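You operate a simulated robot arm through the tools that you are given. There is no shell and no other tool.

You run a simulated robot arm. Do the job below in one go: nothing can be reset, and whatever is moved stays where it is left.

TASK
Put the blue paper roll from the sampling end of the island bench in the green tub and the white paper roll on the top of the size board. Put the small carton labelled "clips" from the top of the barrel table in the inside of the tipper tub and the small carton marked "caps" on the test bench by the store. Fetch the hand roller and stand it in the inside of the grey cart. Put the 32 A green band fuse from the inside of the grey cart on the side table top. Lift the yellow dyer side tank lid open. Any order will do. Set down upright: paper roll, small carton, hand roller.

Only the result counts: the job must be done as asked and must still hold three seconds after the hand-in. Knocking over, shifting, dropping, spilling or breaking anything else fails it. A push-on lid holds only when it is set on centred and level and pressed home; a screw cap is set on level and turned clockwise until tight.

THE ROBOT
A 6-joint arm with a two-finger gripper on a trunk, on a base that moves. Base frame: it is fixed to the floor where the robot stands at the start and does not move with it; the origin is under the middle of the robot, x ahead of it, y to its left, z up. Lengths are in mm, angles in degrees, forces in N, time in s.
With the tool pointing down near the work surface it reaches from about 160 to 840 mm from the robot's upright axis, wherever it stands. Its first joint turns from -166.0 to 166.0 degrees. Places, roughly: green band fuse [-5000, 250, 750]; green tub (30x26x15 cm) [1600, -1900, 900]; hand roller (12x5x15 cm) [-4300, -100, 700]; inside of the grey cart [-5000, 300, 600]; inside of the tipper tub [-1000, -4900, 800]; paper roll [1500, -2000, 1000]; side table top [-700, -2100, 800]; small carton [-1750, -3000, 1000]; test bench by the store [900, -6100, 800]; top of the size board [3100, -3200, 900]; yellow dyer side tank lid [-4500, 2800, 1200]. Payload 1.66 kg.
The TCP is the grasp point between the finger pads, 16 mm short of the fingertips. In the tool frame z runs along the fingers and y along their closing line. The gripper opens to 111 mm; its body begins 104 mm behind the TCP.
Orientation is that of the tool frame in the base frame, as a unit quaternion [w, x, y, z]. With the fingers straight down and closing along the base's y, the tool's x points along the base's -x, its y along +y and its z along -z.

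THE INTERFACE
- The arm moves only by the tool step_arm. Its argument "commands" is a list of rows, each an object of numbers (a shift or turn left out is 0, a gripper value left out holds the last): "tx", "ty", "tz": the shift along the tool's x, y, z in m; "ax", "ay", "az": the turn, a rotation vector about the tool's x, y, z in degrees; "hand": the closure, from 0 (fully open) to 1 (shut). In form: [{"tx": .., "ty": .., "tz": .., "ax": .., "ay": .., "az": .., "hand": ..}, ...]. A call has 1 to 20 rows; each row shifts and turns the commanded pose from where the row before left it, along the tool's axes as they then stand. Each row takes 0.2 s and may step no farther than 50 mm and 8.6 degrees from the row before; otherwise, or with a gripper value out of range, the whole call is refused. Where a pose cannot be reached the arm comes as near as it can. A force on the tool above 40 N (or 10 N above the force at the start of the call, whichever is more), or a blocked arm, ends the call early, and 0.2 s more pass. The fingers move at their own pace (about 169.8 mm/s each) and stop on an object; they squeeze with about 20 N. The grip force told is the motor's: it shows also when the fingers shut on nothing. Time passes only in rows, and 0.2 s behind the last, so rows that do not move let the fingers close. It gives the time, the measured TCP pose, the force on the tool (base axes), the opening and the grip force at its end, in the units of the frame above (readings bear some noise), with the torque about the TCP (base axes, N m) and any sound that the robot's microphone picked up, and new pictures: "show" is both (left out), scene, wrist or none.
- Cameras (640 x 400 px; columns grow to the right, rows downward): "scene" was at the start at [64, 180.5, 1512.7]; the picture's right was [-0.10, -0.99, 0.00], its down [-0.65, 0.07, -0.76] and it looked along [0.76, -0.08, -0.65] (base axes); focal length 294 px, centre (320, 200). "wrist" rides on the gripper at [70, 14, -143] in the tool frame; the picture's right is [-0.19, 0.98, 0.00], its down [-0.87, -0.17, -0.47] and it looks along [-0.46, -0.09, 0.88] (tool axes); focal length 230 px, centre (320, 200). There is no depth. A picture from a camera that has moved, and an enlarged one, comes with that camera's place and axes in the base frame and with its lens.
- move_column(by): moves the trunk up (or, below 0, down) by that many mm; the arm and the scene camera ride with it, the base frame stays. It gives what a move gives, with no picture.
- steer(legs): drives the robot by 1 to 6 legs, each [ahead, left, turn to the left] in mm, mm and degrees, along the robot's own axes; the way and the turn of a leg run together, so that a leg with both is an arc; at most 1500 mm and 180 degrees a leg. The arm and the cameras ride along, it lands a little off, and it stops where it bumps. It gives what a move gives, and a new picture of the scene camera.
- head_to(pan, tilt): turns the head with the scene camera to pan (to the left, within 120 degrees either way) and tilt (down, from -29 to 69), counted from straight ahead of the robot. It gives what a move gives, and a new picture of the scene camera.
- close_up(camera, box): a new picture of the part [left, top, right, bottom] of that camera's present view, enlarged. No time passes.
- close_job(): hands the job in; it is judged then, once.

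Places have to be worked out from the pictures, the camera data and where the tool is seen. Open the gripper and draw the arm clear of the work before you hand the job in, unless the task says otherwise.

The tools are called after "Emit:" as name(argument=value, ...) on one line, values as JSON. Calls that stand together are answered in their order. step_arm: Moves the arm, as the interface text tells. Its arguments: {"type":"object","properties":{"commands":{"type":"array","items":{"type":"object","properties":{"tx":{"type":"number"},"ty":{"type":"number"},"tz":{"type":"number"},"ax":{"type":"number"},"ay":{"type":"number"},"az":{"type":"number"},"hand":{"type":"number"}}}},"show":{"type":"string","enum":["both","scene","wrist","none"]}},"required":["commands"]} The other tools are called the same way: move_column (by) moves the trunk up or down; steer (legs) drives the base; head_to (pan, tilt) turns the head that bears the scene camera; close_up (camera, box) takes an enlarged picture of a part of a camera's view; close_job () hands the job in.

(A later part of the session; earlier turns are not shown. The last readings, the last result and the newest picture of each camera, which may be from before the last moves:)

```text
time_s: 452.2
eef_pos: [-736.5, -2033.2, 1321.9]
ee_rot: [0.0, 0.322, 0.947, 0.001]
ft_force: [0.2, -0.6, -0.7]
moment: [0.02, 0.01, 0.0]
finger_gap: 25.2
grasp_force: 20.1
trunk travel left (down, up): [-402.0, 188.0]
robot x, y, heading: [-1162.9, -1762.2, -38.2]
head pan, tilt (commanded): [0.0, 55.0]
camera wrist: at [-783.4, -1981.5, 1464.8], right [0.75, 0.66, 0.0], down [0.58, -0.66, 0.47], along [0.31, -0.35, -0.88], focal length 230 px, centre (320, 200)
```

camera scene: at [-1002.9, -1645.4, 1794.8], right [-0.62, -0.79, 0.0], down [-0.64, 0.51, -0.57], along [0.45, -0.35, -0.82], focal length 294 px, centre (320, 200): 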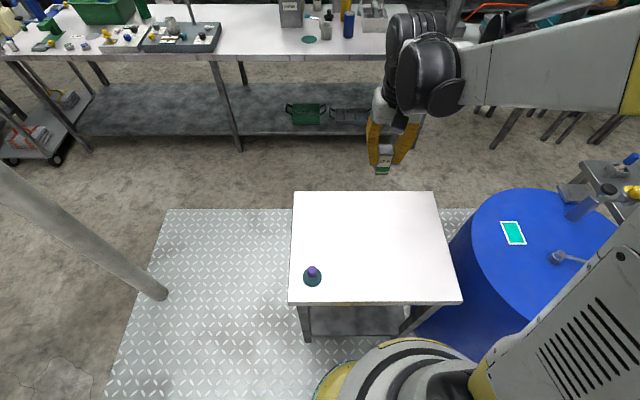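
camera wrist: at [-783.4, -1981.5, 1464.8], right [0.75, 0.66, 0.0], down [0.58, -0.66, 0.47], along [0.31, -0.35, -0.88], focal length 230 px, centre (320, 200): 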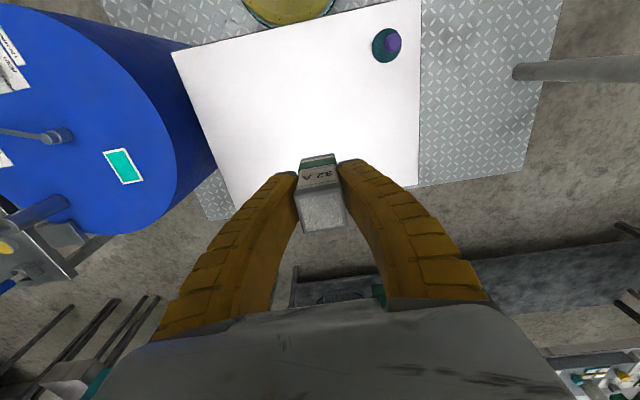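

The table is in view with a small purple-topped item on its near left. I'll set the fuse around (-745,-2085): moving over it and lowering the trunk.

Emit:
step_arm(commands=[{"tx": -0.0125, "ty": -0.0232}, {"tx": -0.0125, "ty": -0.0232}, {}], show="none")

Emit:
move_column(by=-300)

Emit:
step_arm(commands=[{"tz": 0.04}, {}], show="both")

```text
time_s: 453.0
eef_pos: [-742.5, -2085.7, 1323.7]
ee_rot: [-0.001, 0.322, 0.947, 0.0]
ft_force: [-0.3, 1.0, -1.1]
moment: [-0.04, 0.01, -0.01]
finger_gap: 25.1
grasp_force: 20.2
trunk travel left (down, up): [-402.0, 188.0]
robot x, y, heading: [-1161.5, -1763.5, -38.0]
head pan, tilt (commanded): [0.0, 55.0]
```

```text
time_s: 456.0
eef_pos: [-743.1, -2085.1, 1023.7]
ee_rot: [0.0, 0.323, 0.946, 0.001]
ft_force: [-0.3, -0.6, -0.7]
moment: [-0.01, 0.0, 0.02]
finger_gap: 25.2
grasp_force: 20.2
trunk travel left (down, up): [-102.0, 488.0]
robot x, y, heading: [-1163.6, -1761.8, -38.2]
head pan, tilt (commanded): [0.0, 55.0]
```

```text
time_s: 456.6
eef_pos: [-743.2, -2083.5, 982.7]
ee_rot: [0.0, 0.323, 0.947, 0.0]
ft_force: [0.2, -0.3, -1.0]
moment: [0.02, 0.02, -0.03]
finger_gap: 25.4
grasp_force: 19.8
trunk travel left (down, up): [-102.0, 488.0]
robot x, y, heading: [-1161.2, -1764.0, -38.1]
head pan, tilt (commanded): [0.0, 55.0]
camera scene: at [-1002.7, -1645.5, 1494.7], right [-0.62, -0.79, 0.0], down [-0.64, 0.51, -0.57], along [0.45, -0.35, -0.82], focal length 294 px, centre (320, 200)
camera wrist: at [-789.4, -2031.8, 1125.6], right [0.75, 0.66, 0.0], down [0.58, -0.66, 0.47], along [0.31, -0.35, -0.88], focal length 230 px, centre (320, 200)
```

scene: 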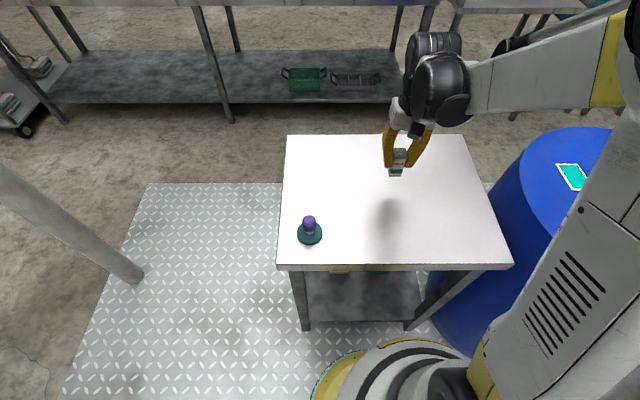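
wrist: 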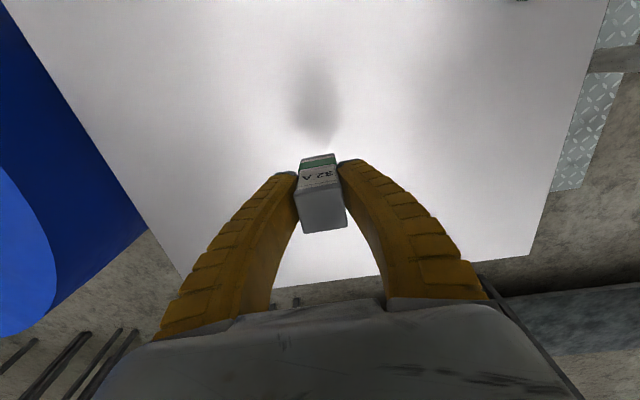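

The shadow shows a clear landing spot. Lowering in cautious steps since the table height is uncertain.

Emit:
step_arm(commands=[{"tz": 0.025}, {"tz": 0.02}, {}], show="none")

Emit:
step_arm(commands=[{"tz": 0.005}, {"tz": 0.005}, {"tz": 0.005}, {}], show="both")

```text
time_s: 457.4
eef_pos: [-740.7, -2085.4, 937.5]
ee_rot: [0.0, 0.323, 0.947, 0.0]
ft_force: [0.5, 0.8, -1.6]
moment: [-0.01, -0.01, 0.02]
finger_gap: 25.5
grasp_force: 20.2
trunk travel left (down, up): [-102.0, 488.0]
robot x, y, heading: [-1163.0, -1763.0, -38.2]
head pan, tilt (commanded): [0.0, 55.0]
```

```text
time_s: 458.4
eef_pos: [-742.7, -2085.9, 921.9]
ee_rot: [0.0, 0.323, 0.947, -0.001]
ft_force: [-0.4, -0.3, -0.5]
moment: [0.01, -0.01, 0.0]
finger_gap: 25.6
grasp_force: 20.0
trunk travel left (down, up): [-102.0, 488.0]
robot x, y, heading: [-1159.8, -1766.4, -38.3]
head pan, tilt (commanded): [0.0, 55.0]
camera scene: at [-1002.9, -1645.4, 1494.7], right [-0.62, -0.79, 0.0], down [-0.64, 0.51, -0.57], along [0.45, -0.35, -0.82], focal length 294 px, centre (320, 200)
camera wrist: at [-788.9, -2033.4, 1065.6], right [0.75, 0.66, 0.0], down [0.58, -0.66, 0.47], along [0.31, -0.35, -0.88], focal length 230 px, centre (320, 200)
```

scene: 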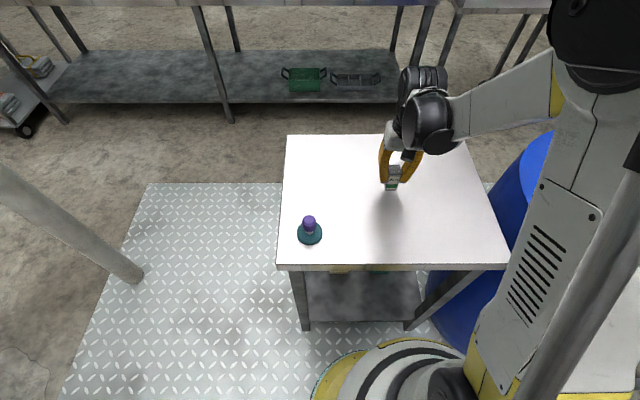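
wrist: 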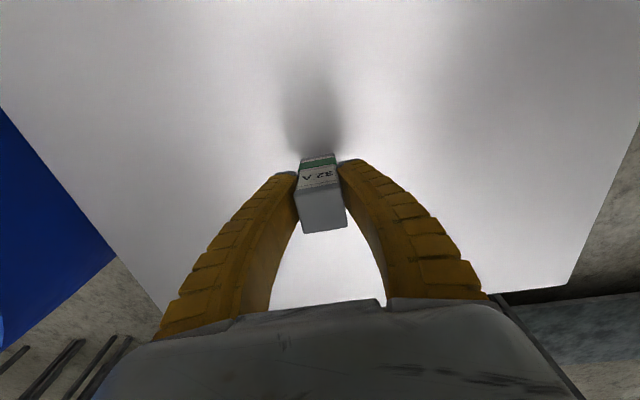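

Emit:
step_arm(commands=[{"tz": 0.005}, {"tz": 0.005}, {"tz": 0.005}, {}], show="none")

Emit:
step_arm(commands=[{"tz": 0.004}, {"tz": 0.004}, {}], show="none")

Emit:
step_arm(commands=[{"tz": 0.003}, {"tz": 0.003}, {}], show="scene")

```text
time_s: 459.4
eef_pos: [-744.1, -2087.5, 907.4]
ee_rot: [0.0, 0.324, 0.946, 0.0]
ft_force: [0.1, 0.2, -1.2]
moment: [0.0, 0.02, 0.0]
finger_gap: 25.4
grasp_force: 19.6
trunk travel left (down, up): [-102.0, 488.0]
robot x, y, heading: [-1158.6, -1760.7, -38.2]
head pan, tilt (commanded): [0.0, 55.0]
```

```text
time_s: 460.2
eef_pos: [-743.4, -2087.1, 899.7]
ee_rot: [0.0, 0.323, 0.947, -0.001]
ft_force: [2.0, -1.8, 12.7]
moment: [-0.12, -0.11, -0.04]
finger_gap: 30.1
grasp_force: 20.0
trunk travel left (down, up): [-102.0, 488.0]
robot x, y, heading: [-1158.6, -1758.9, -38.5]
head pan, tilt (commanded): [0.0, 55.0]
```

```text
time_s: 461.0
eef_pos: [-743.9, -2086.5, 893.9]
ee_rot: [0.0, 0.322, 0.947, 0.0]
ft_force: [-4.4, -1.1, 12.4]
moment: [0.02, 0.06, -0.02]
finger_gap: 30.5
grasp_force: 20.0
trunk travel left (down, up): [-102.0, 488.0]
robot x, y, heading: [-1162.2, -1762.5, -38.1]
head pan, tilt (commanded): [0.0, 55.0]
camera scene: at [-1004.2, -1645.0, 1494.8], right [-0.62, -0.79, 0.0], down [-0.64, 0.51, -0.57], along [0.45, -0.35, -0.82], focal length 294 px, centre (320, 200)
```

scene: 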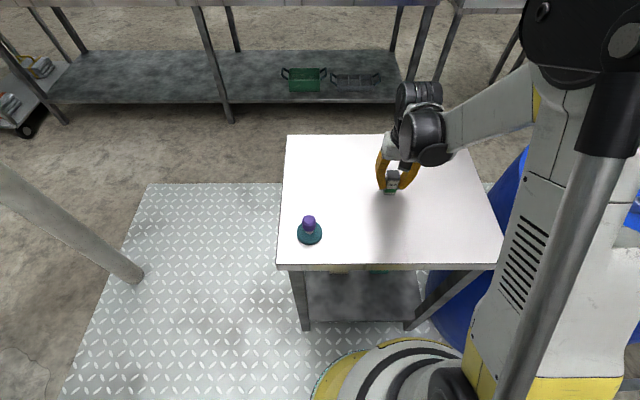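

Contact at z≈900; the fuse now stands on the table. Opening gently and lifting away.

Emit:
step_arm(commands=[{"hand": 0.65}, {"hand": 0.5}, {"hand": 0.4}, {"hand": 0.4}], show="none")

Emit:
step_arm(commands=[{"tz": -0.02}, {"tz": -0.04}, {"tz": -0.045}, {"tz": -0.045}, {"tz": -0.045}, {"tx": 0.04}, {"tx": 0.04}, {}], show="both")

Emit:
close_up(camera="scene", box=[280, 130, 480, 260])

```text
time_s: 462.0
eef_pos: [-743.3, -2086.3, 893.7]
ee_rot: [0.0, 0.322, 0.947, 0.0]
ft_force: [-0.8, -0.7, -1.0]
moment: [0.05, 0.01, -0.01]
finger_gap: 68.3
grasp_force: 1.4
trunk travel left (down, up): [-102.0, 488.0]
robot x, y, heading: [-1162.0, -1759.4, -38.3]
head pan, tilt (commanded): [0.0, 55.0]
```

```text
time_s: 463.8
eef_pos: [-806.1, -2038.5, 1090.4]
ee_rot: [-0.001, 0.322, 0.947, 0.0]
ft_force: [-0.5, 0.3, 0.4]
moment: [0.02, 0.01, -0.03]
finger_gap: 68.5
grasp_force: 1.3
trunk travel left (down, up): [-102.0, 488.0]
robot x, y, heading: [-1161.8, -1759.6, -38.0]
head pan, tilt (commanded): [0.0, 55.0]
camera scene: at [-1003.0, -1645.4, 1494.7], right [-0.62, -0.79, 0.0], down [-0.64, 0.51, -0.57], along [0.45, -0.35, -0.82], focal length 294 px, centre (320, 200)
camera wrist: at [-852.6, -1985.7, 1233.4], right [0.75, 0.66, 0.0], down [0.58, -0.66, 0.47], along [0.31, -0.35, -0.88], focal length 230 px, centre (320, 200)
```

scene: 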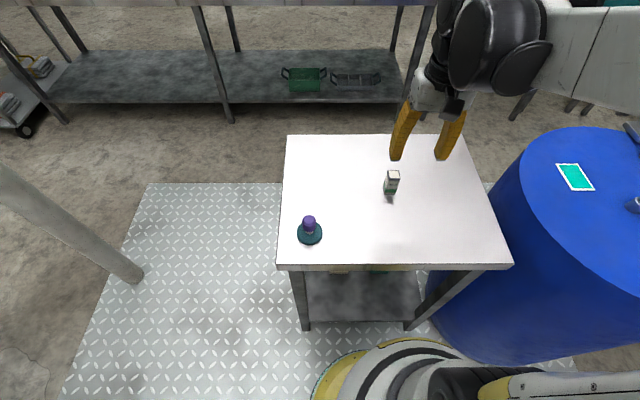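
wrist: 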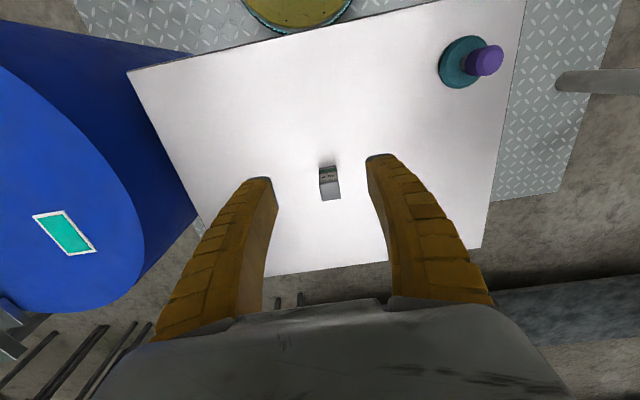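

```text
3.08 times, centred on (380, 195) of scene
camera zoom: at [-1003.0, -1645.4, 1494.7], right [-0.62, -0.79, 0.0], down [-0.64, 0.51, -0.57], along [0.45, -0.35, -0.82], focal length 905 px, centre (135, 215)
```

zoom: 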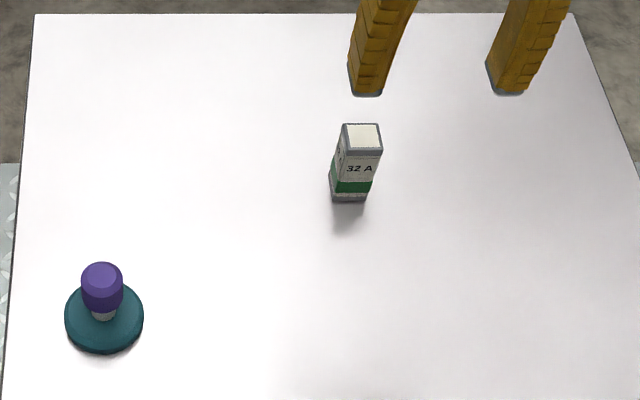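

The fuse stands on the side table. Last is the dyer lid; I'll raise the trunk, drive out past the pole to the start area, and turn to face the north walkway.

Emit:
move_column(by=400)

Emit:
steer(legs=[[-100, 0, 0], [-108, 931, 0], [-304, 1033, 0], [0, 0, 180]])

Emit:
head_to(pan=0, tilt=20)

Emit:
head_to(pan=20, tilt=25)

```text
time_s: 467.6
eef_pos: [-806.8, -2038.8, 1489.1]
ee_rot: [0.0, 0.322, 0.947, 0.0]
ft_force: [0.5, 1.3, 0.7]
moment: [0.04, 0.0, -0.02]
finger_gap: 68.3
grasp_force: 0.8
trunk travel left (down, up): [-502.0, 88.0]
robot x, y, heading: [-1161.2, -1759.3, -38.1]
head pan, tilt (commanded): [0.0, 55.0]
```

```text
time_s: 485.9
eef_pos: [-725.5, 387.4, 1490.4]
ee_rot: [0.0, 0.955, -0.298, 0.0]
ft_force: [-0.4, -0.2, 0.8]
moment: [-0.01, -0.02, 0.01]
finger_gap: 68.4
grasp_force: 0.9
trunk travel left (down, up): [-502.0, 88.0]
robot x, y, heading: [-354.9, 129.1, 144.7]
head pan, tilt (commanded): [0.0, 55.0]
camera scene: at [-509.5, 3.8, 1894.7], right [0.58, 0.82, 0.0], down [0.67, -0.47, -0.57], along [-0.47, 0.33, -0.82], focal length 294 px, centre (320, 200)
```

scene: 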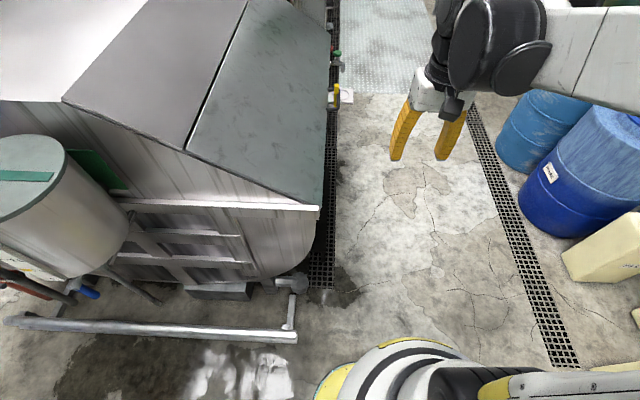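

```text
time_s: 486.9
eef_pos: [-726.0, 387.6, 1490.2]
ee_rot: [0.0, 0.955, -0.297, -0.001]
ft_force: [-0.2, -0.6, 0.0]
moment: [-0.04, 0.01, -0.01]
finger_gap: 68.3
grasp_force: 1.5
trunk travel left (down, up): [-502.0, 88.0]
robot x, y, heading: [-355.0, 129.9, 144.9]
head pan, tilt (commanded): [0.0, 20.0]
camera scene: at [-526.7, 16.0, 1946.7], right [0.58, 0.82, 0.0], down [0.28, -0.2, -0.94], along [-0.77, 0.54, -0.34], focal length 294 px, centre (320, 200)
```

scene: 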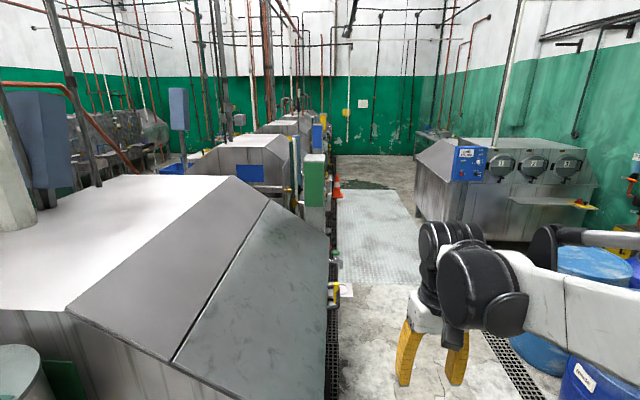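

```text
time_s: 487.8
eef_pos: [-726.0, 387.6, 1489.6]
ee_rot: [0.0, 0.955, -0.298, -0.001]
ft_force: [0.4, 0.4, -0.7]
moment: [0.03, 0.01, 0.02]
finger_gap: 68.4
grasp_force: 1.4
trunk travel left (down, up): [-502.0, 88.0]
robot x, y, heading: [-357.0, 131.3, 144.9]
head pan, tilt (commanded): [20.0, 25.0]
camera scene: at [-539.4, -13.4, 1938.7], right [0.26, 0.96, 0.0], down [0.41, -0.11, -0.91], along [-0.87, 0.24, -0.42], focal length 294 px, centre (320, 200)
```

scene: 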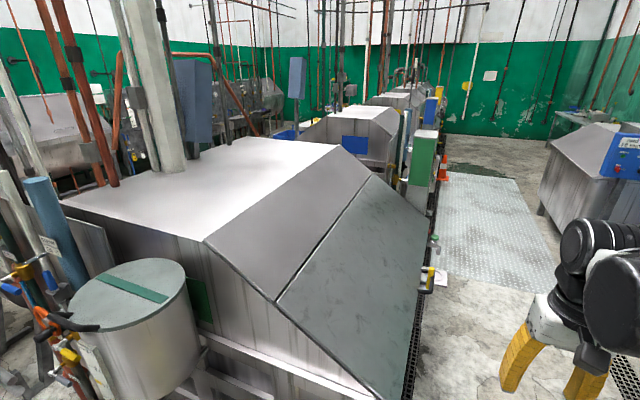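

The view shows each dyer has a round side tank with a coloured strip on its lid at the east end. The walkway between the two floor grates is clear, so I'll drive up it toward the yellow dyer.

Emit:
steer(legs=[[604, -513, 0], [1497, -78, 0], [1400, -73, 0]])

Emit:
head_to(pan=35, tilt=25)

Emit:
head_to(pan=75, tilt=30)

```text
time_s: 505.6
eef_pos: [-3252.7, 2878.8, 1490.5]
ee_rot: [-0.001, 0.963, -0.27, 0.0]
ft_force: [-0.3, -0.1, -0.7]
moment: [0.01, -0.03, 0.02]
finger_gap: 68.3
grasp_force: 1.4
trunk travel left (down, up): [-502.0, 88.0]
robot x, y, heading: [-2866.8, 2645.7, 148.4]
head pan, tilt (commanded): [20.0, 25.0]
camera scene: at [-3041.9, 2489.2, 1938.7], right [0.21, 0.98, 0.0], down [0.41, -0.09, -0.91], along [-0.89, 0.19, -0.42], focal length 294 px, centre (320, 200)
```

scene: 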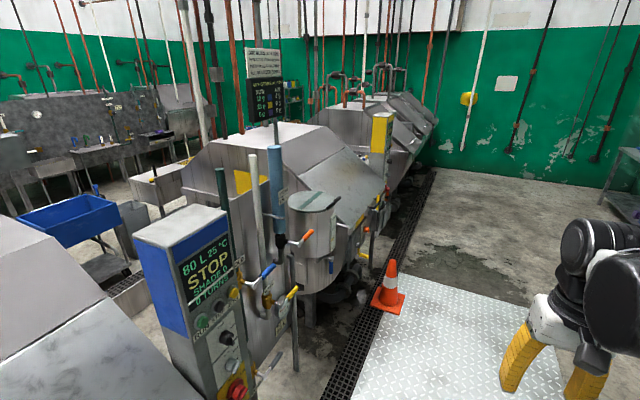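

```text
time_s: 506.4
eef_pos: [-3252.3, 2880.0, 1490.8]
ee_rot: [-0.001, 0.963, -0.27, 0.0]
ft_force: [0.6, -0.4, 0.1]
moment: [0.0, -0.01, -0.02]
finger_gap: 68.4
grasp_force: 0.9
trunk travel left (down, up): [-502.0, 88.0]
robot x, y, heading: [-2870.2, 2643.1, 148.3]
head pan, tilt (commanded): [35.0, 25.0]
camera scene: at [-3043.4, 2465.1, 1938.7], right [-0.05, 1.0, 0.0], down [0.42, 0.02, -0.91], along [-0.91, -0.05, -0.42], focal length 294 px, centre (320, 200)
```

scene: 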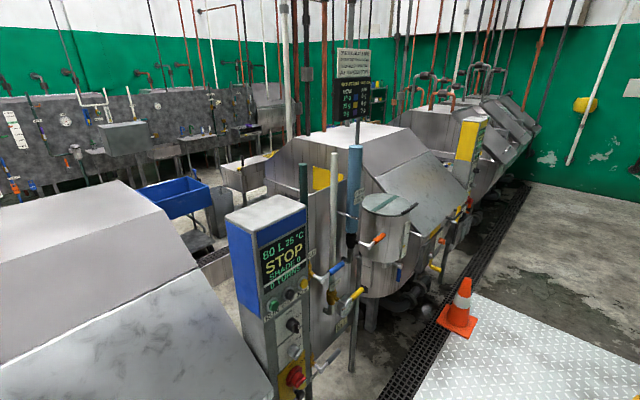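

```text
time_s: 507.4
eef_pos: [-3250.7, 2879.2, 1490.1]
ee_rot: [0.0, 0.963, -0.27, 0.0]
ft_force: [0.0, 0.5, 0.5]
moment: [-0.01, 0.01, 0.0]
finger_gap: 68.2
grasp_force: 1.4
trunk travel left (down, up): [-502.0, 88.0]
robot x, y, heading: [-2869.8, 2644.4, 148.5]
head pan, tilt (commanded): [75.0, 30.0]
camera scene: at [-3017.6, 2408.4, 1930.8], right [-0.68, 0.73, 0.0], down [0.36, 0.34, -0.87], along [-0.63, -0.59, -0.5], focal length 294 px, centre (320, 200)
```

scene: 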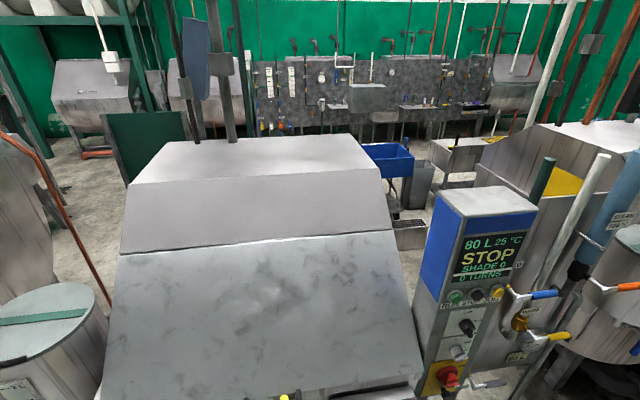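

The yellow dyer's side tank is in view, with a valve rack and the blue console nearby. Zooming in on its lid.

Emit:
head_to(pan=35, tilt=25)

Emit:
close_up(camera="scene", box=[300, 170, 480, 310])

Emit:
close_up(camera="scene", box=[340, 180, 440, 245])

```text
time_s: 508.5
eef_pos: [-3253.2, 2878.6, 1491.0]
ee_rot: [0.0, 0.963, -0.27, 0.0]
ft_force: [-0.4, 0.4, 0.7]
moment: [0.01, 0.0, 0.0]
finger_gap: 68.4
grasp_force: 1.5
trunk travel left (down, up): [-502.0, 88.0]
robot x, y, heading: [-2870.9, 2641.1, 148.0]
head pan, tilt (commanded): [35.0, 25.0]
camera scene: at [-3043.6, 2465.0, 1938.7], right [-0.06, 1.0, 0.0], down [0.42, 0.02, -0.91], along [-0.9, -0.05, -0.42], focal length 294 px, centre (320, 200)
```

scene: 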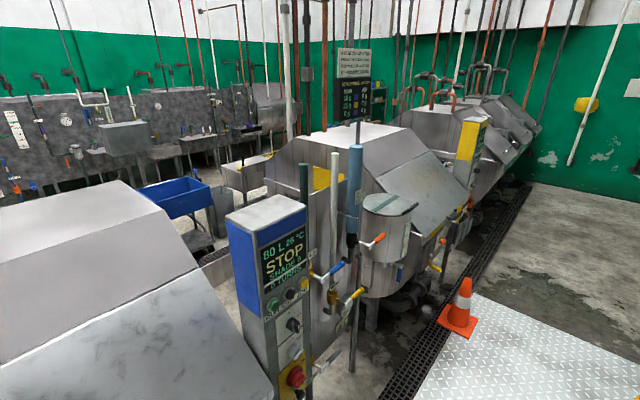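

```text
2.86 times, centred on (390, 240) of scene
camera zoom: at [-3043.6, 2465.0, 1938.7], right [-0.06, 1.0, 0.0], down [0.42, 0.02, -0.91], along [-0.9, -0.05, -0.42], focal length 841 px, centre (120, 86)
```

zoom: 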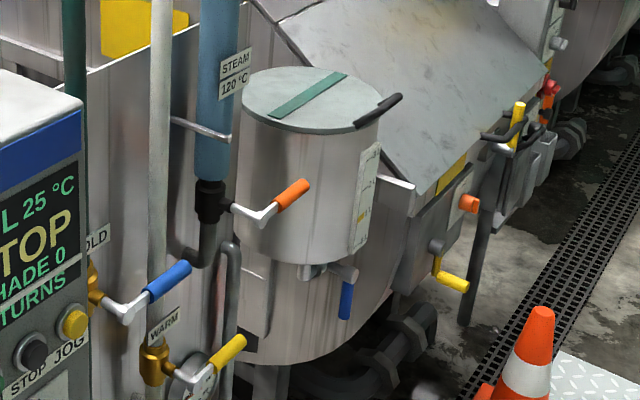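

```text
6.15 times, centred on (390, 212) of scene
camera zoom: at [-3043.6, 2465.0, 1938.7], right [-0.06, 1.0, 0.0], down [0.42, 0.02, -0.91], along [-0.9, -0.05, -0.42], focal length 1811 px, centre (-111, 123)
```

zoom: 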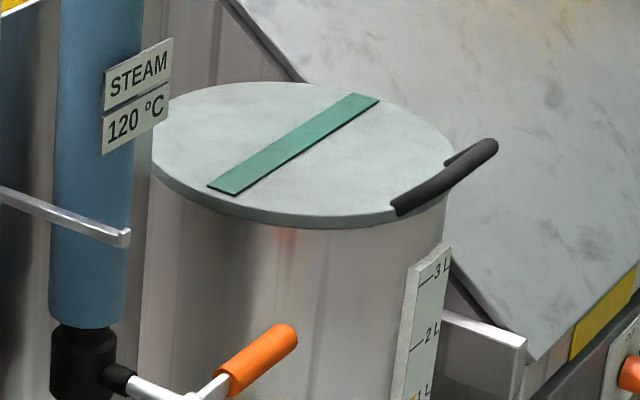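

The lid is a flat disc centred near (-4582,2773) with a black bar handle on its walkway side near (-4520,2888), z≈1210; the hinge should be on the opposite side. I'll drive up the walkway to stand about 560 mm in front of the handle and turn to face it.

Emit:
steer(legs=[[1454, 110, 0], [0, 0, 82]])

Emit:
head_to(pan=0, tilt=45)

Emit:
step_arm(commands=[{}], show="wrist")

```text
time_s: 519.1
eef_pos: [-4447.2, 2976.7, 1489.7]
ee_rot: [0.0, 0.91, 0.414, 0.0]
ft_force: [-0.1, 0.7, -1.1]
moment: [0.02, 0.0, 0.04]
finger_gap: 68.4
grasp_force: 1.2
trunk travel left (down, up): [-502.0, 88.0]
robot x, y, heading: [-4148.5, 3314.2, -131.8]
head pan, tilt (commanded): [35.0, 25.0]
camera scene: at [-4004.2, 3111.3, 1938.7], right [-0.99, 0.12, 0.0], down [0.05, 0.42, -0.91], along [-0.11, -0.9, -0.42], focal length 294 px, centre (320, 200)
```

scene: 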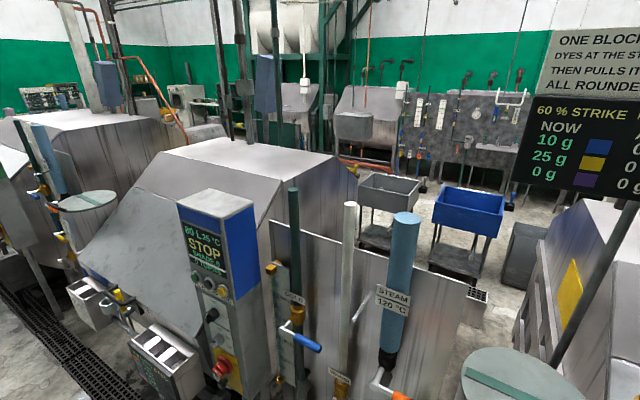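

```text
time_s: 520.2
eef_pos: [-4446.2, 2977.2, 1489.8]
ee_rot: [0.0, 0.91, 0.415, 0.0]
ft_force: [-0.6, 0.7, -0.6]
moment: [0.0, -0.04, -0.01]
finger_gap: 68.4
grasp_force: 1.7
trunk travel left (down, up): [-502.0, 88.0]
robot x, y, heading: [-4152.9, 3313.6, -131.7]
head pan, tilt (commanded): [0.0, 45.0]
camera scene: at [-4047.5, 3142.0, 1908.2], right [-0.75, 0.66, 0.0], down [0.47, 0.53, -0.71], along [-0.47, -0.53, -0.71], focal length 294 px, centre (320, 200)
```

scene: 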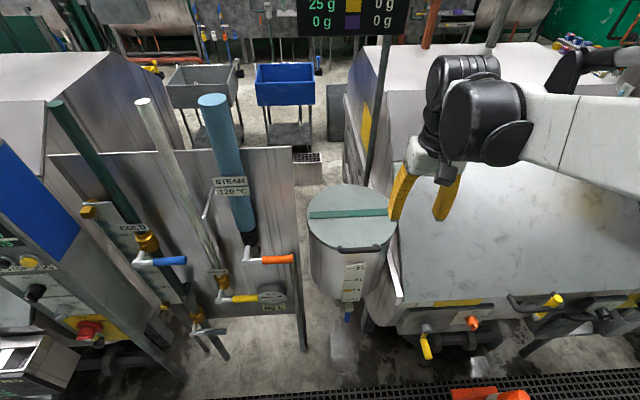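

```text
time_s: 520.6
eef_pos: [-4447.4, 2976.2, 1490.5]
ee_rot: [0.0, 0.91, 0.414, 0.0]
ft_force: [0.6, -0.3, 0.1]
moment: [-0.02, -0.01, 0.01]
finger_gap: 68.5
grasp_force: 1.1
trunk travel left (down, up): [-502.0, 88.0]
robot x, y, heading: [-4145.3, 3313.5, -132.0]
head pan, tilt (commanded): [0.0, 45.0]
camera wrist: at [-4390.1, 3020.3, 1633.3], right [0.62, -0.79, 0.0], down [-0.69, -0.54, 0.47], along [-0.37, -0.29, -0.88], focal length 230 px, centre (320, 200)
```

wrist: 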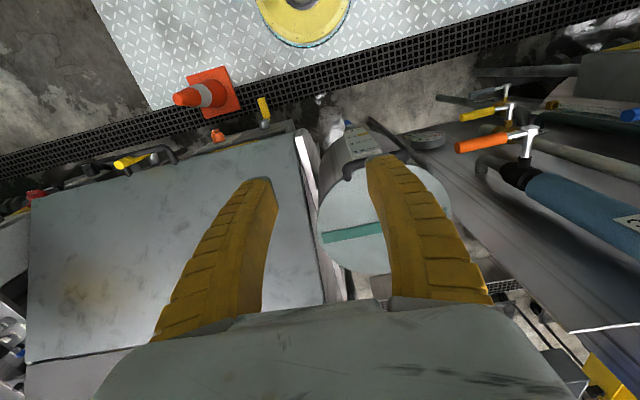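

The lid is right in front, slightly left of the gripper. Close-ups of the lid and handle.

Emit:
close_up(camera="scene", box=[290, 170, 430, 300])

Emit:
close_up(camera="wrist", box=[290, 100, 490, 300])

```text
3.08 times, centred on (360, 235) of scene
camera zoom: at [-4047.6, 3142.1, 1908.1], right [-0.75, 0.66, 0.0], down [0.47, 0.53, -0.71], along [-0.47, -0.53, -0.71], focal length 905 px, centre (197, 92)
```

zoom: 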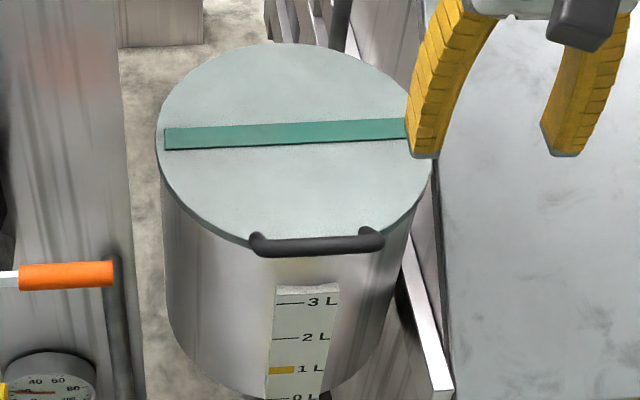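

```text
2.00 times, centred on (390, 200) of wrist
camera zoom: at [-4390.1, 3020.3, 1633.3], right [0.62, -0.79, 0.0], down [-0.69, -0.54, 0.47], along [-0.37, -0.29, -0.88], focal length 460 px, centre (180, 200)
```

zoom: 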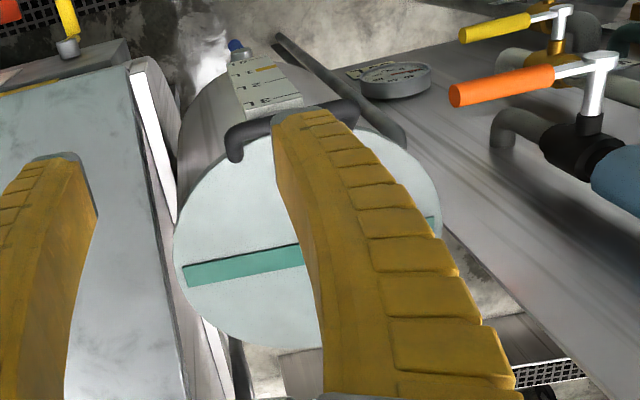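

The handle bar triangulates to a centre of (-4431,2870,1269), about 105 mm long and 14 mm thick, with the lid centre near (-4513,2762). I'll move the base so the bar is straight ahead at about 430 mm, then turn the tool so it can hook the bar from the front.

Emit:
steer(legs=[[92, 42, 0], [0, 0, 5.8]])

Emit:
step_arm(commands=[{"az": 8.2, "hand": 0.4}, {"az": 8.2}, {"az": 8.2}, {"az": 8.2}, {"az": 8.2}, {"az": 8.2}, {"az": 8.2}, {"az": 8.2}, {"az": 8.2}, {"az": 8.2}, {"az": 8.0}, {}], show="both")

```text
time_s: 522.2
eef_pos: [-4441.9, 2851.4, 1489.4]
ee_rot: [-0.001, 0.889, 0.458, 0.0]
ft_force: [-0.5, 0.2, 0.2]
moment: [-0.01, 0.03, 0.0]
finger_gap: 68.3
grasp_force: 1.3
trunk travel left (down, up): [-502.0, 88.0]
robot x, y, heading: [-4178.6, 3218.3, -126.1]
head pan, tilt (commanded): [0.0, 45.0]
camera scene: at [-4061.0, 3055.3, 1908.0], right [-0.81, 0.59, 0.0], down [0.42, 0.57, -0.71], along [-0.42, -0.57, -0.71], focal length 294 px, centre (320, 200)
```

scene: 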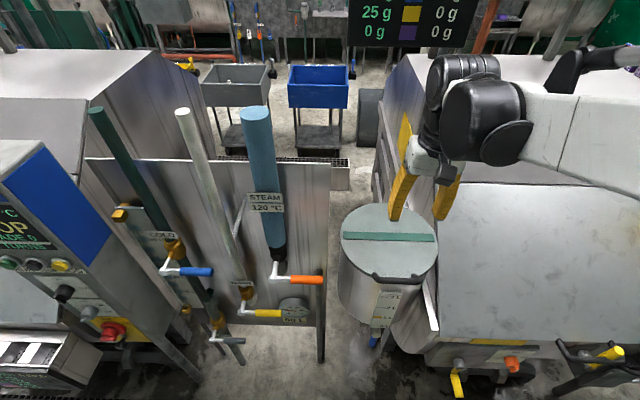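

```text
time_s: 524.8
eef_pos: [-4440.5, 2852.4, 1489.4]
ee_rot: [-0.001, 0.952, -0.306, 0.0]
ft_force: [0.5, -0.5, 0.2]
moment: [-0.03, -0.01, 0.03]
finger_gap: 68.2
grasp_force: 0.9
trunk travel left (down, up): [-502.0, 88.0]
robot x, y, heading: [-4177.4, 3217.3, -126.1]
head pan, tilt (commanded): [0.0, 45.0]
camera scene: at [-4061.2, 3056.3, 1908.1], right [-0.81, 0.59, 0.0], down [0.42, 0.57, -0.71], along [-0.42, -0.57, -0.71], focal length 294 px, centre (320, 200)
camera wrist: at [-4391.1, 2801.3, 1633.0], right [-0.73, -0.69, 0.0], down [-0.61, 0.64, 0.47], along [-0.33, 0.34, -0.88], focal length 230 px, centre (320, 200)
```

scene: 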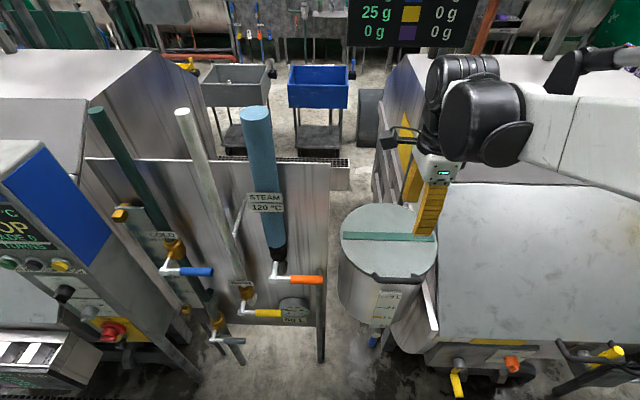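
wrist: 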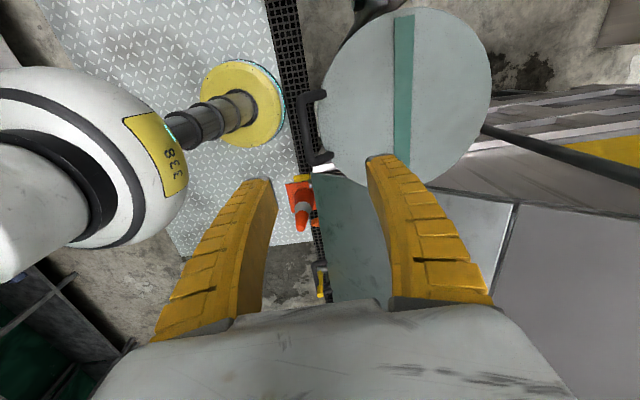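

The tool is turned and the wrist camera now has a clear side view of the lid and its handle. Close-up for precise geometry.

Emit:
close_up(camera="wrist", box=[270, 0, 510, 190])

Emit:
close_up(camera="wrist", box=[280, 70, 360, 190])

Emit:
close_up(camera="scene", box=[330, 190, 450, 310])

```text
2.11 times, centred on (390, 95) of wrist
camera zoom: at [-4391.1, 2801.3, 1633.0], right [-0.73, -0.69, 0.0], down [-0.61, 0.64, 0.47], along [-0.33, 0.34, -0.88], focal length 484 px, centre (173, 421)
```

zoom: 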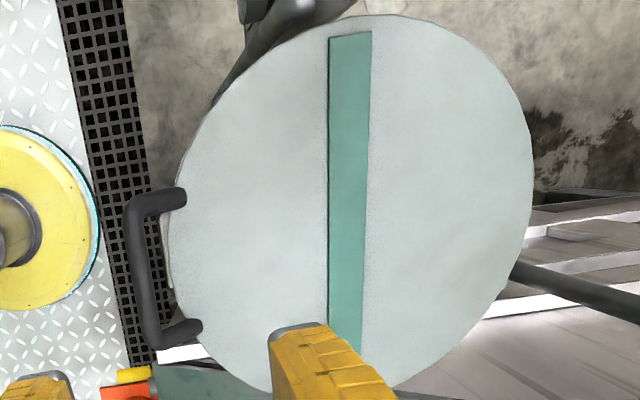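

```text
3.33 times, centred on (320, 130) of wrist
camera zoom: at [-4391.1, 2801.3, 1633.0], right [-0.73, -0.69, 0.0], down [-0.61, 0.64, 0.47], along [-0.33, 0.34, -0.88], focal length 767 px, centre (320, 433)
```

zoom: 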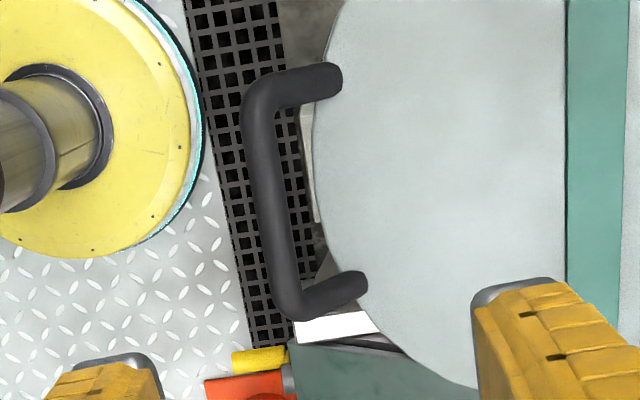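

```text
3.33 times, centred on (390, 250) of scene
camera zoom: at [-4061.2, 3056.3, 1908.1], right [-0.81, 0.59, 0.0], down [0.42, 0.57, -0.71], along [-0.42, -0.57, -0.71], focal length 981 px, centre (87, 33)
```

zoom: 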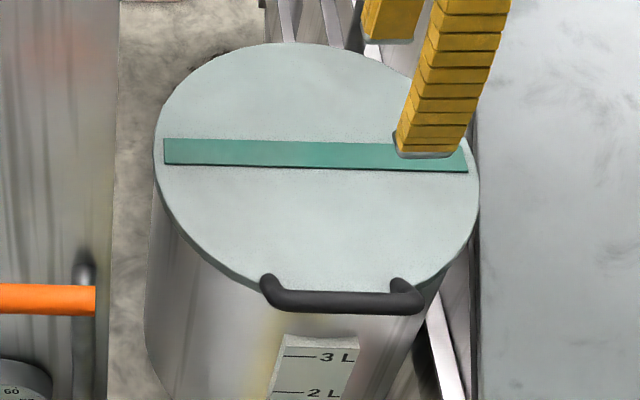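

The geometry is clear: the bar is at (-4423,2870,1277), 36 mm out from and 37 mm above the lid edge; the lid centre is (-4508,2737,1242), so the hinge should be near (-4589,2629). I'll back off 65 mm for reach, then pitch the tool 45° so the fingers can cage the bar.

Emit:
steer(legs=[[-65, 0, 0]])

Emit:
step_arm(commands=[{"az": 3}, {"ax": -7.5}, {"ax": -7.5}, {"ax": -7.5}, {"ax": -7.5}, {"ax": -7.5}, {"ax": -7.5}, {}], show="both")

```text
time_s: 525.8
eef_pos: [-4400.5, 2907.7, 1490.8]
ee_rot: [0.001, 0.952, -0.305, 0.0]
ft_force: [0.3, 0.9, -0.2]
moment: [-0.05, 0.06, -0.02]
finger_gap: 68.4
grasp_force: 1.8
trunk travel left (down, up): [-502.0, 88.0]
robot x, y, heading: [-4140.7, 3272.1, -126.4]
head pan, tilt (commanded): [0.0, 45.0]
camera scene: at [-4021.3, 3111.1, 1908.2], right [-0.81, 0.59, 0.0], down [0.42, 0.57, -0.71], along [-0.42, -0.57, -0.71], focal length 294 px, centre (320, 200)
```

scene: 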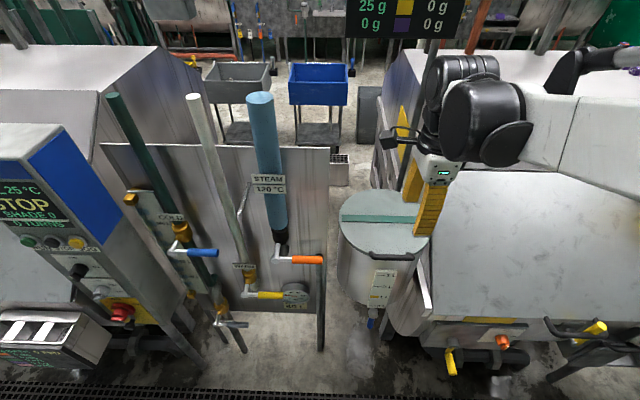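

```text
time_s: 527.6
eef_pos: [-4402.9, 2906.4, 1490.1]
ee_rot: [0.363, 0.872, -0.303, -0.126]
ft_force: [-0.2, -1.3, 0.5]
moment: [-0.02, -0.01, -0.02]
finger_gap: 68.3
grasp_force: 1.2
trunk travel left (down, up): [-502.0, 88.0]
robot x, y, heading: [-4140.2, 3271.8, -126.2]
head pan, tilt (commanded): [0.0, 45.0]
camera scene: at [-4023.5, 3108.0, 1908.1], right [-0.81, 0.59, 0.0], down [0.42, 0.57, -0.71], along [-0.42, -0.57, -0.71], focal length 294 px, centre (320, 200)
camera wrist: at [-4291.1, 2933.4, 1600.6], right [-0.58, -0.43, 0.7], down [-0.4, 0.89, 0.22], along [-0.71, -0.15, -0.69], focal length 230 px, centre (320, 200)
```

scene: 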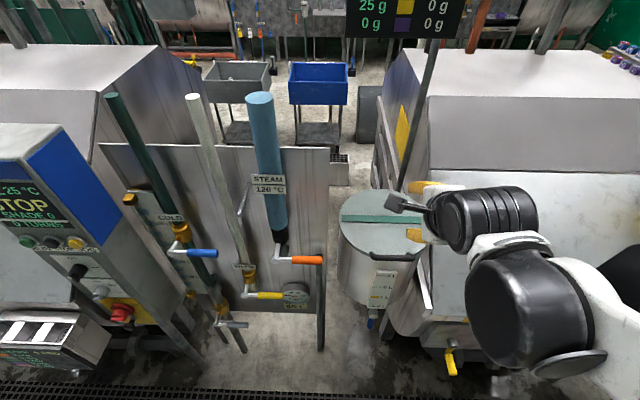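
wrist: 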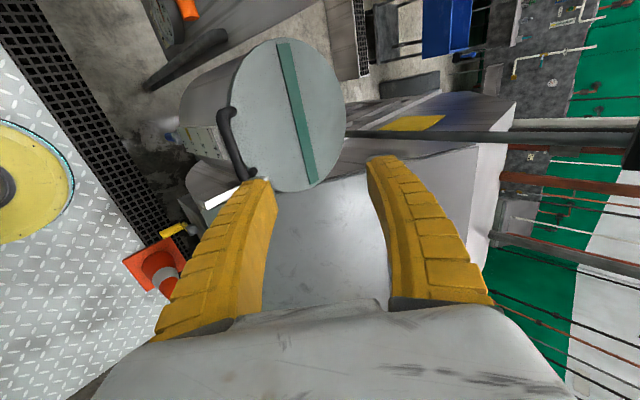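

The pitched tool works and both cameras agree on the bar position. I'll move to a start point 70 mm out along the tool axis from the bar.

Emit:
step_arm(commands=[{"tx": 0.0018, "ty": -0.0306, "tz": 0.0273}, {"tx": 0.0018, "ty": -0.0306, "tz": 0.0273}, {"tx": 0.0017, "ty": -0.0306, "tz": 0.0273}, {"tx": 0.0017, "ty": -0.0307, "tz": 0.0273}, {}], show="both")

Emit:
close_up(camera="wrist", box=[200, 80, 440, 260])

```text
time_s: 528.8
eef_pos: [-4395.0, 2905.3, 1360.4]
ee_rot: [0.36, 0.873, -0.305, -0.126]
ft_force: [-0.2, -0.4, 0.9]
moment: [-0.02, -0.02, 0.01]
finger_gap: 68.5
grasp_force: 1.4
out of reach, approached as far as the arm can: row 4
trunk travel left (down, up): [-502.0, 88.0]
robot x, y, heading: [-4142.4, 3274.2, -125.9]
head pan, tilt (commanded): [0.0, 45.0]
camera scene: at [-4023.2, 3108.4, 1908.1], right [-0.81, 0.59, 0.0], down [0.42, 0.57, -0.71], along [-0.42, -0.57, -0.71], focal length 294 px, centre (320, 200)
camera wrist: at [-4283.7, 2932.4, 1471.4], right [-0.58, -0.43, 0.69], down [-0.4, 0.89, 0.22], along [-0.71, -0.15, -0.69], focal length 230 px, centre (320, 200)
```

scene: 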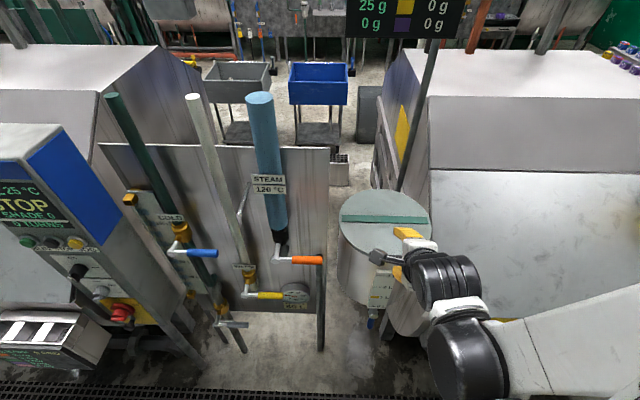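
wrist: 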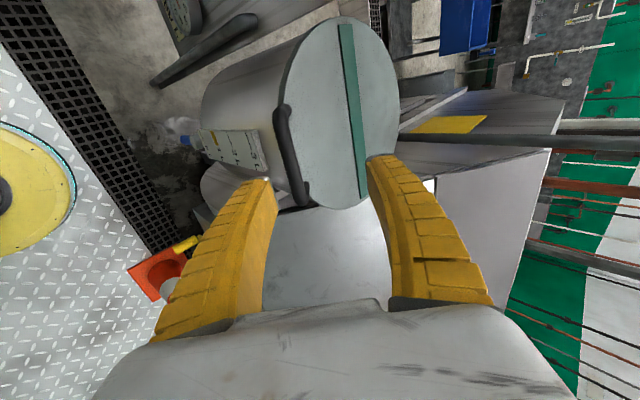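

```text
2.22 times, centred on (320, 170) of wrist
camera zoom: at [-4283.7, 2932.4, 1471.4], right [-0.58, -0.43, 0.69], down [-0.4, 0.89, 0.22], along [-0.71, -0.15, -0.69], focal length 511 px, centre (320, 267)
```

zoom: 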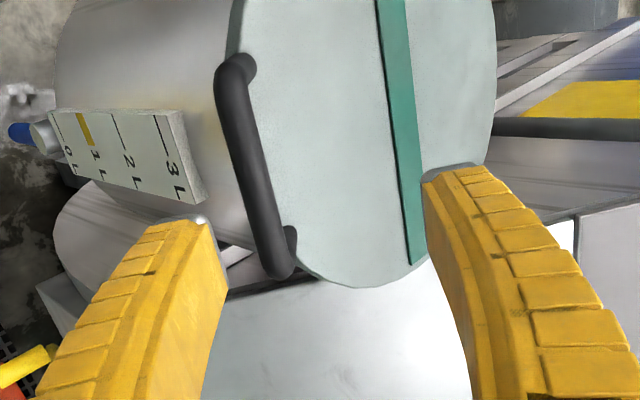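

The arm is at its limit here because the trunk is too high. I'll lift the tool, lower the trunk 200 mm, and come back to the start point.

Emit:
step_arm(commands=[{"ty": 0.03, "tz": -0.03}, {"ty": 0.03, "tz": -0.03}, {"ty": 0.03, "tz": -0.03}, {"ty": 0.03, "tz": -0.03}, {}], show="none")

Emit:
move_column(by=-200)

Emit:
step_arm(commands=[{}], show="both")

```text
time_s: 530.0
eef_pos: [-4393.9, 2905.2, 1533.4]
ee_rot: [0.362, 0.872, -0.305, -0.126]
ft_force: [-0.5, -0.4, 0.1]
moment: [0.01, -0.06, 0.0]
finger_gap: 68.5
grasp_force: 1.1
trunk travel left (down, up): [-502.0, 88.0]
robot x, y, heading: [-4140.8, 3275.0, -125.9]
head pan, tilt (commanded): [0.0, 45.0]
```

```text
time_s: 532.2
eef_pos: [-4393.6, 2904.9, 1332.4]
ee_rot: [0.362, 0.872, -0.304, -0.126]
ft_force: [0.7, -0.3, 0.7]
moment: [0.02, 0.01, 0.01]
finger_gap: 68.4
grasp_force: 1.1
trunk travel left (down, up): [-302.0, 288.0]
robot x, y, heading: [-4142.0, 3269.0, -125.9]
head pan, tilt (commanded): [0.0, 45.0]
```

```text
time_s: 532.6
eef_pos: [-4392.9, 2904.7, 1332.6]
ee_rot: [0.362, 0.872, -0.304, -0.127]
ft_force: [0.3, -0.1, 0.8]
moment: [-0.01, -0.01, 0.0]
finger_gap: 68.4
grasp_force: 1.6
trunk travel left (down, up): [-302.0, 288.0]
robot x, y, heading: [-4142.4, 3271.9, -126.2]
head pan, tilt (commanded): [0.0, 45.0]
camera scene: at [-4022.8, 3109.0, 1708.2], right [-0.81, 0.59, 0.0], down [0.42, 0.57, -0.71], along [-0.42, -0.57, -0.71], focal length 294 px, centre (320, 200)
camera wrist: at [-4281.8, 2932.9, 1443.9], right [-0.58, -0.43, 0.69], down [-0.4, 0.89, 0.22], along [-0.71, -0.15, -0.69], focal length 230 px, centre (320, 200)
```

scene: 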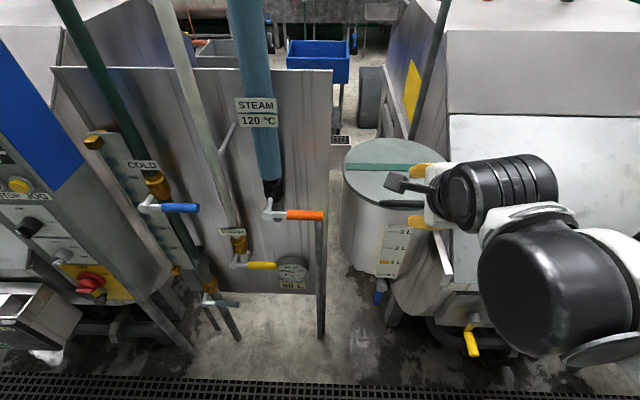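
wrist: 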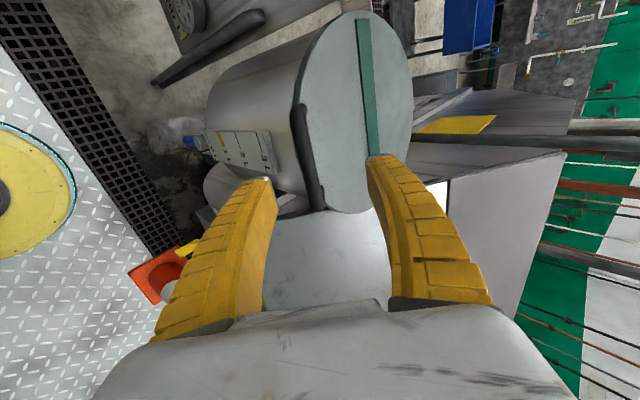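

The bar lies 71 mm ahead along the tool axis and 7.5 mm off the finger centre. Advancing so the bar comes between the fingers.

Emit:
step_arm(commands=[{"ty": -0.0075, "tz": 0.018}, {"tz": 0.018}, {"tz": 0.018}, {"tz": 0.015}, {}], show="both")

Emit:
close_up(camera="wrist", box=[220, 60, 440, 240])

```text
time_s: 533.8
eef_pos: [-4421.1, 2873.3, 1280.3]
ee_rot: [0.362, 0.872, -0.305, -0.126]
ft_force: [-0.9, 1.0, -0.1]
moment: [-0.04, 0.02, -0.01]
finger_gap: 68.4
grasp_force: 1.3
trunk travel left (down, up): [-302.0, 288.0]
robot x, y, heading: [-4142.2, 3272.1, -126.1]
head pan, tilt (commanded): [0.0, 45.0]
camera scene: at [-4022.5, 3109.4, 1708.2], right [-0.81, 0.59, 0.0], down [0.42, 0.57, -0.71], along [-0.42, -0.57, -0.71], focal length 294 px, centre (320, 200)
camera wrist: at [-4309.2, 2899.5, 1390.2], right [-0.58, -0.43, 0.69], down [-0.4, 0.89, 0.22], along [-0.71, -0.15, -0.69], focal length 230 px, centre (320, 200)
```

scene: 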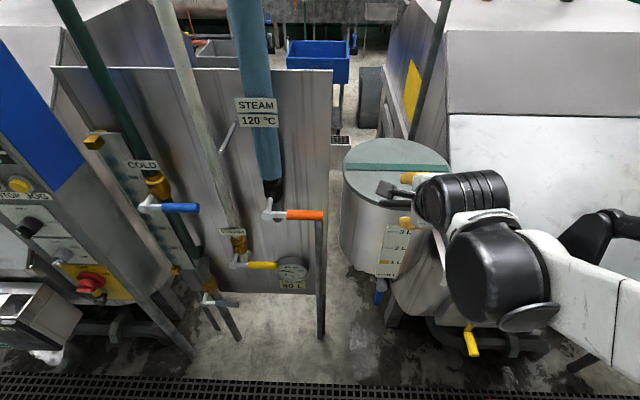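
wrist: 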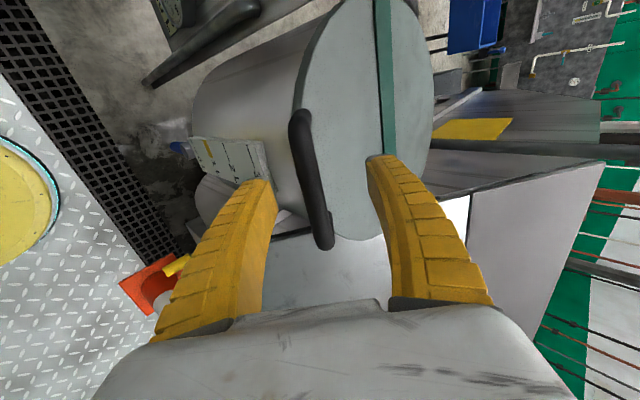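

```text
2.22 times, centred on (330, 150) of wrist
camera zoom: at [-4309.2, 2899.5, 1390.2], right [-0.58, -0.43, 0.69], down [-0.4, 0.89, 0.22], along [-0.71, -0.15, -0.69], focal length 511 px, centre (298, 311)
```

zoom: 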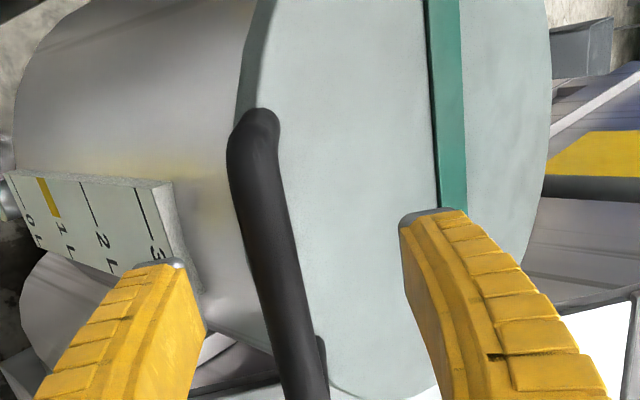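

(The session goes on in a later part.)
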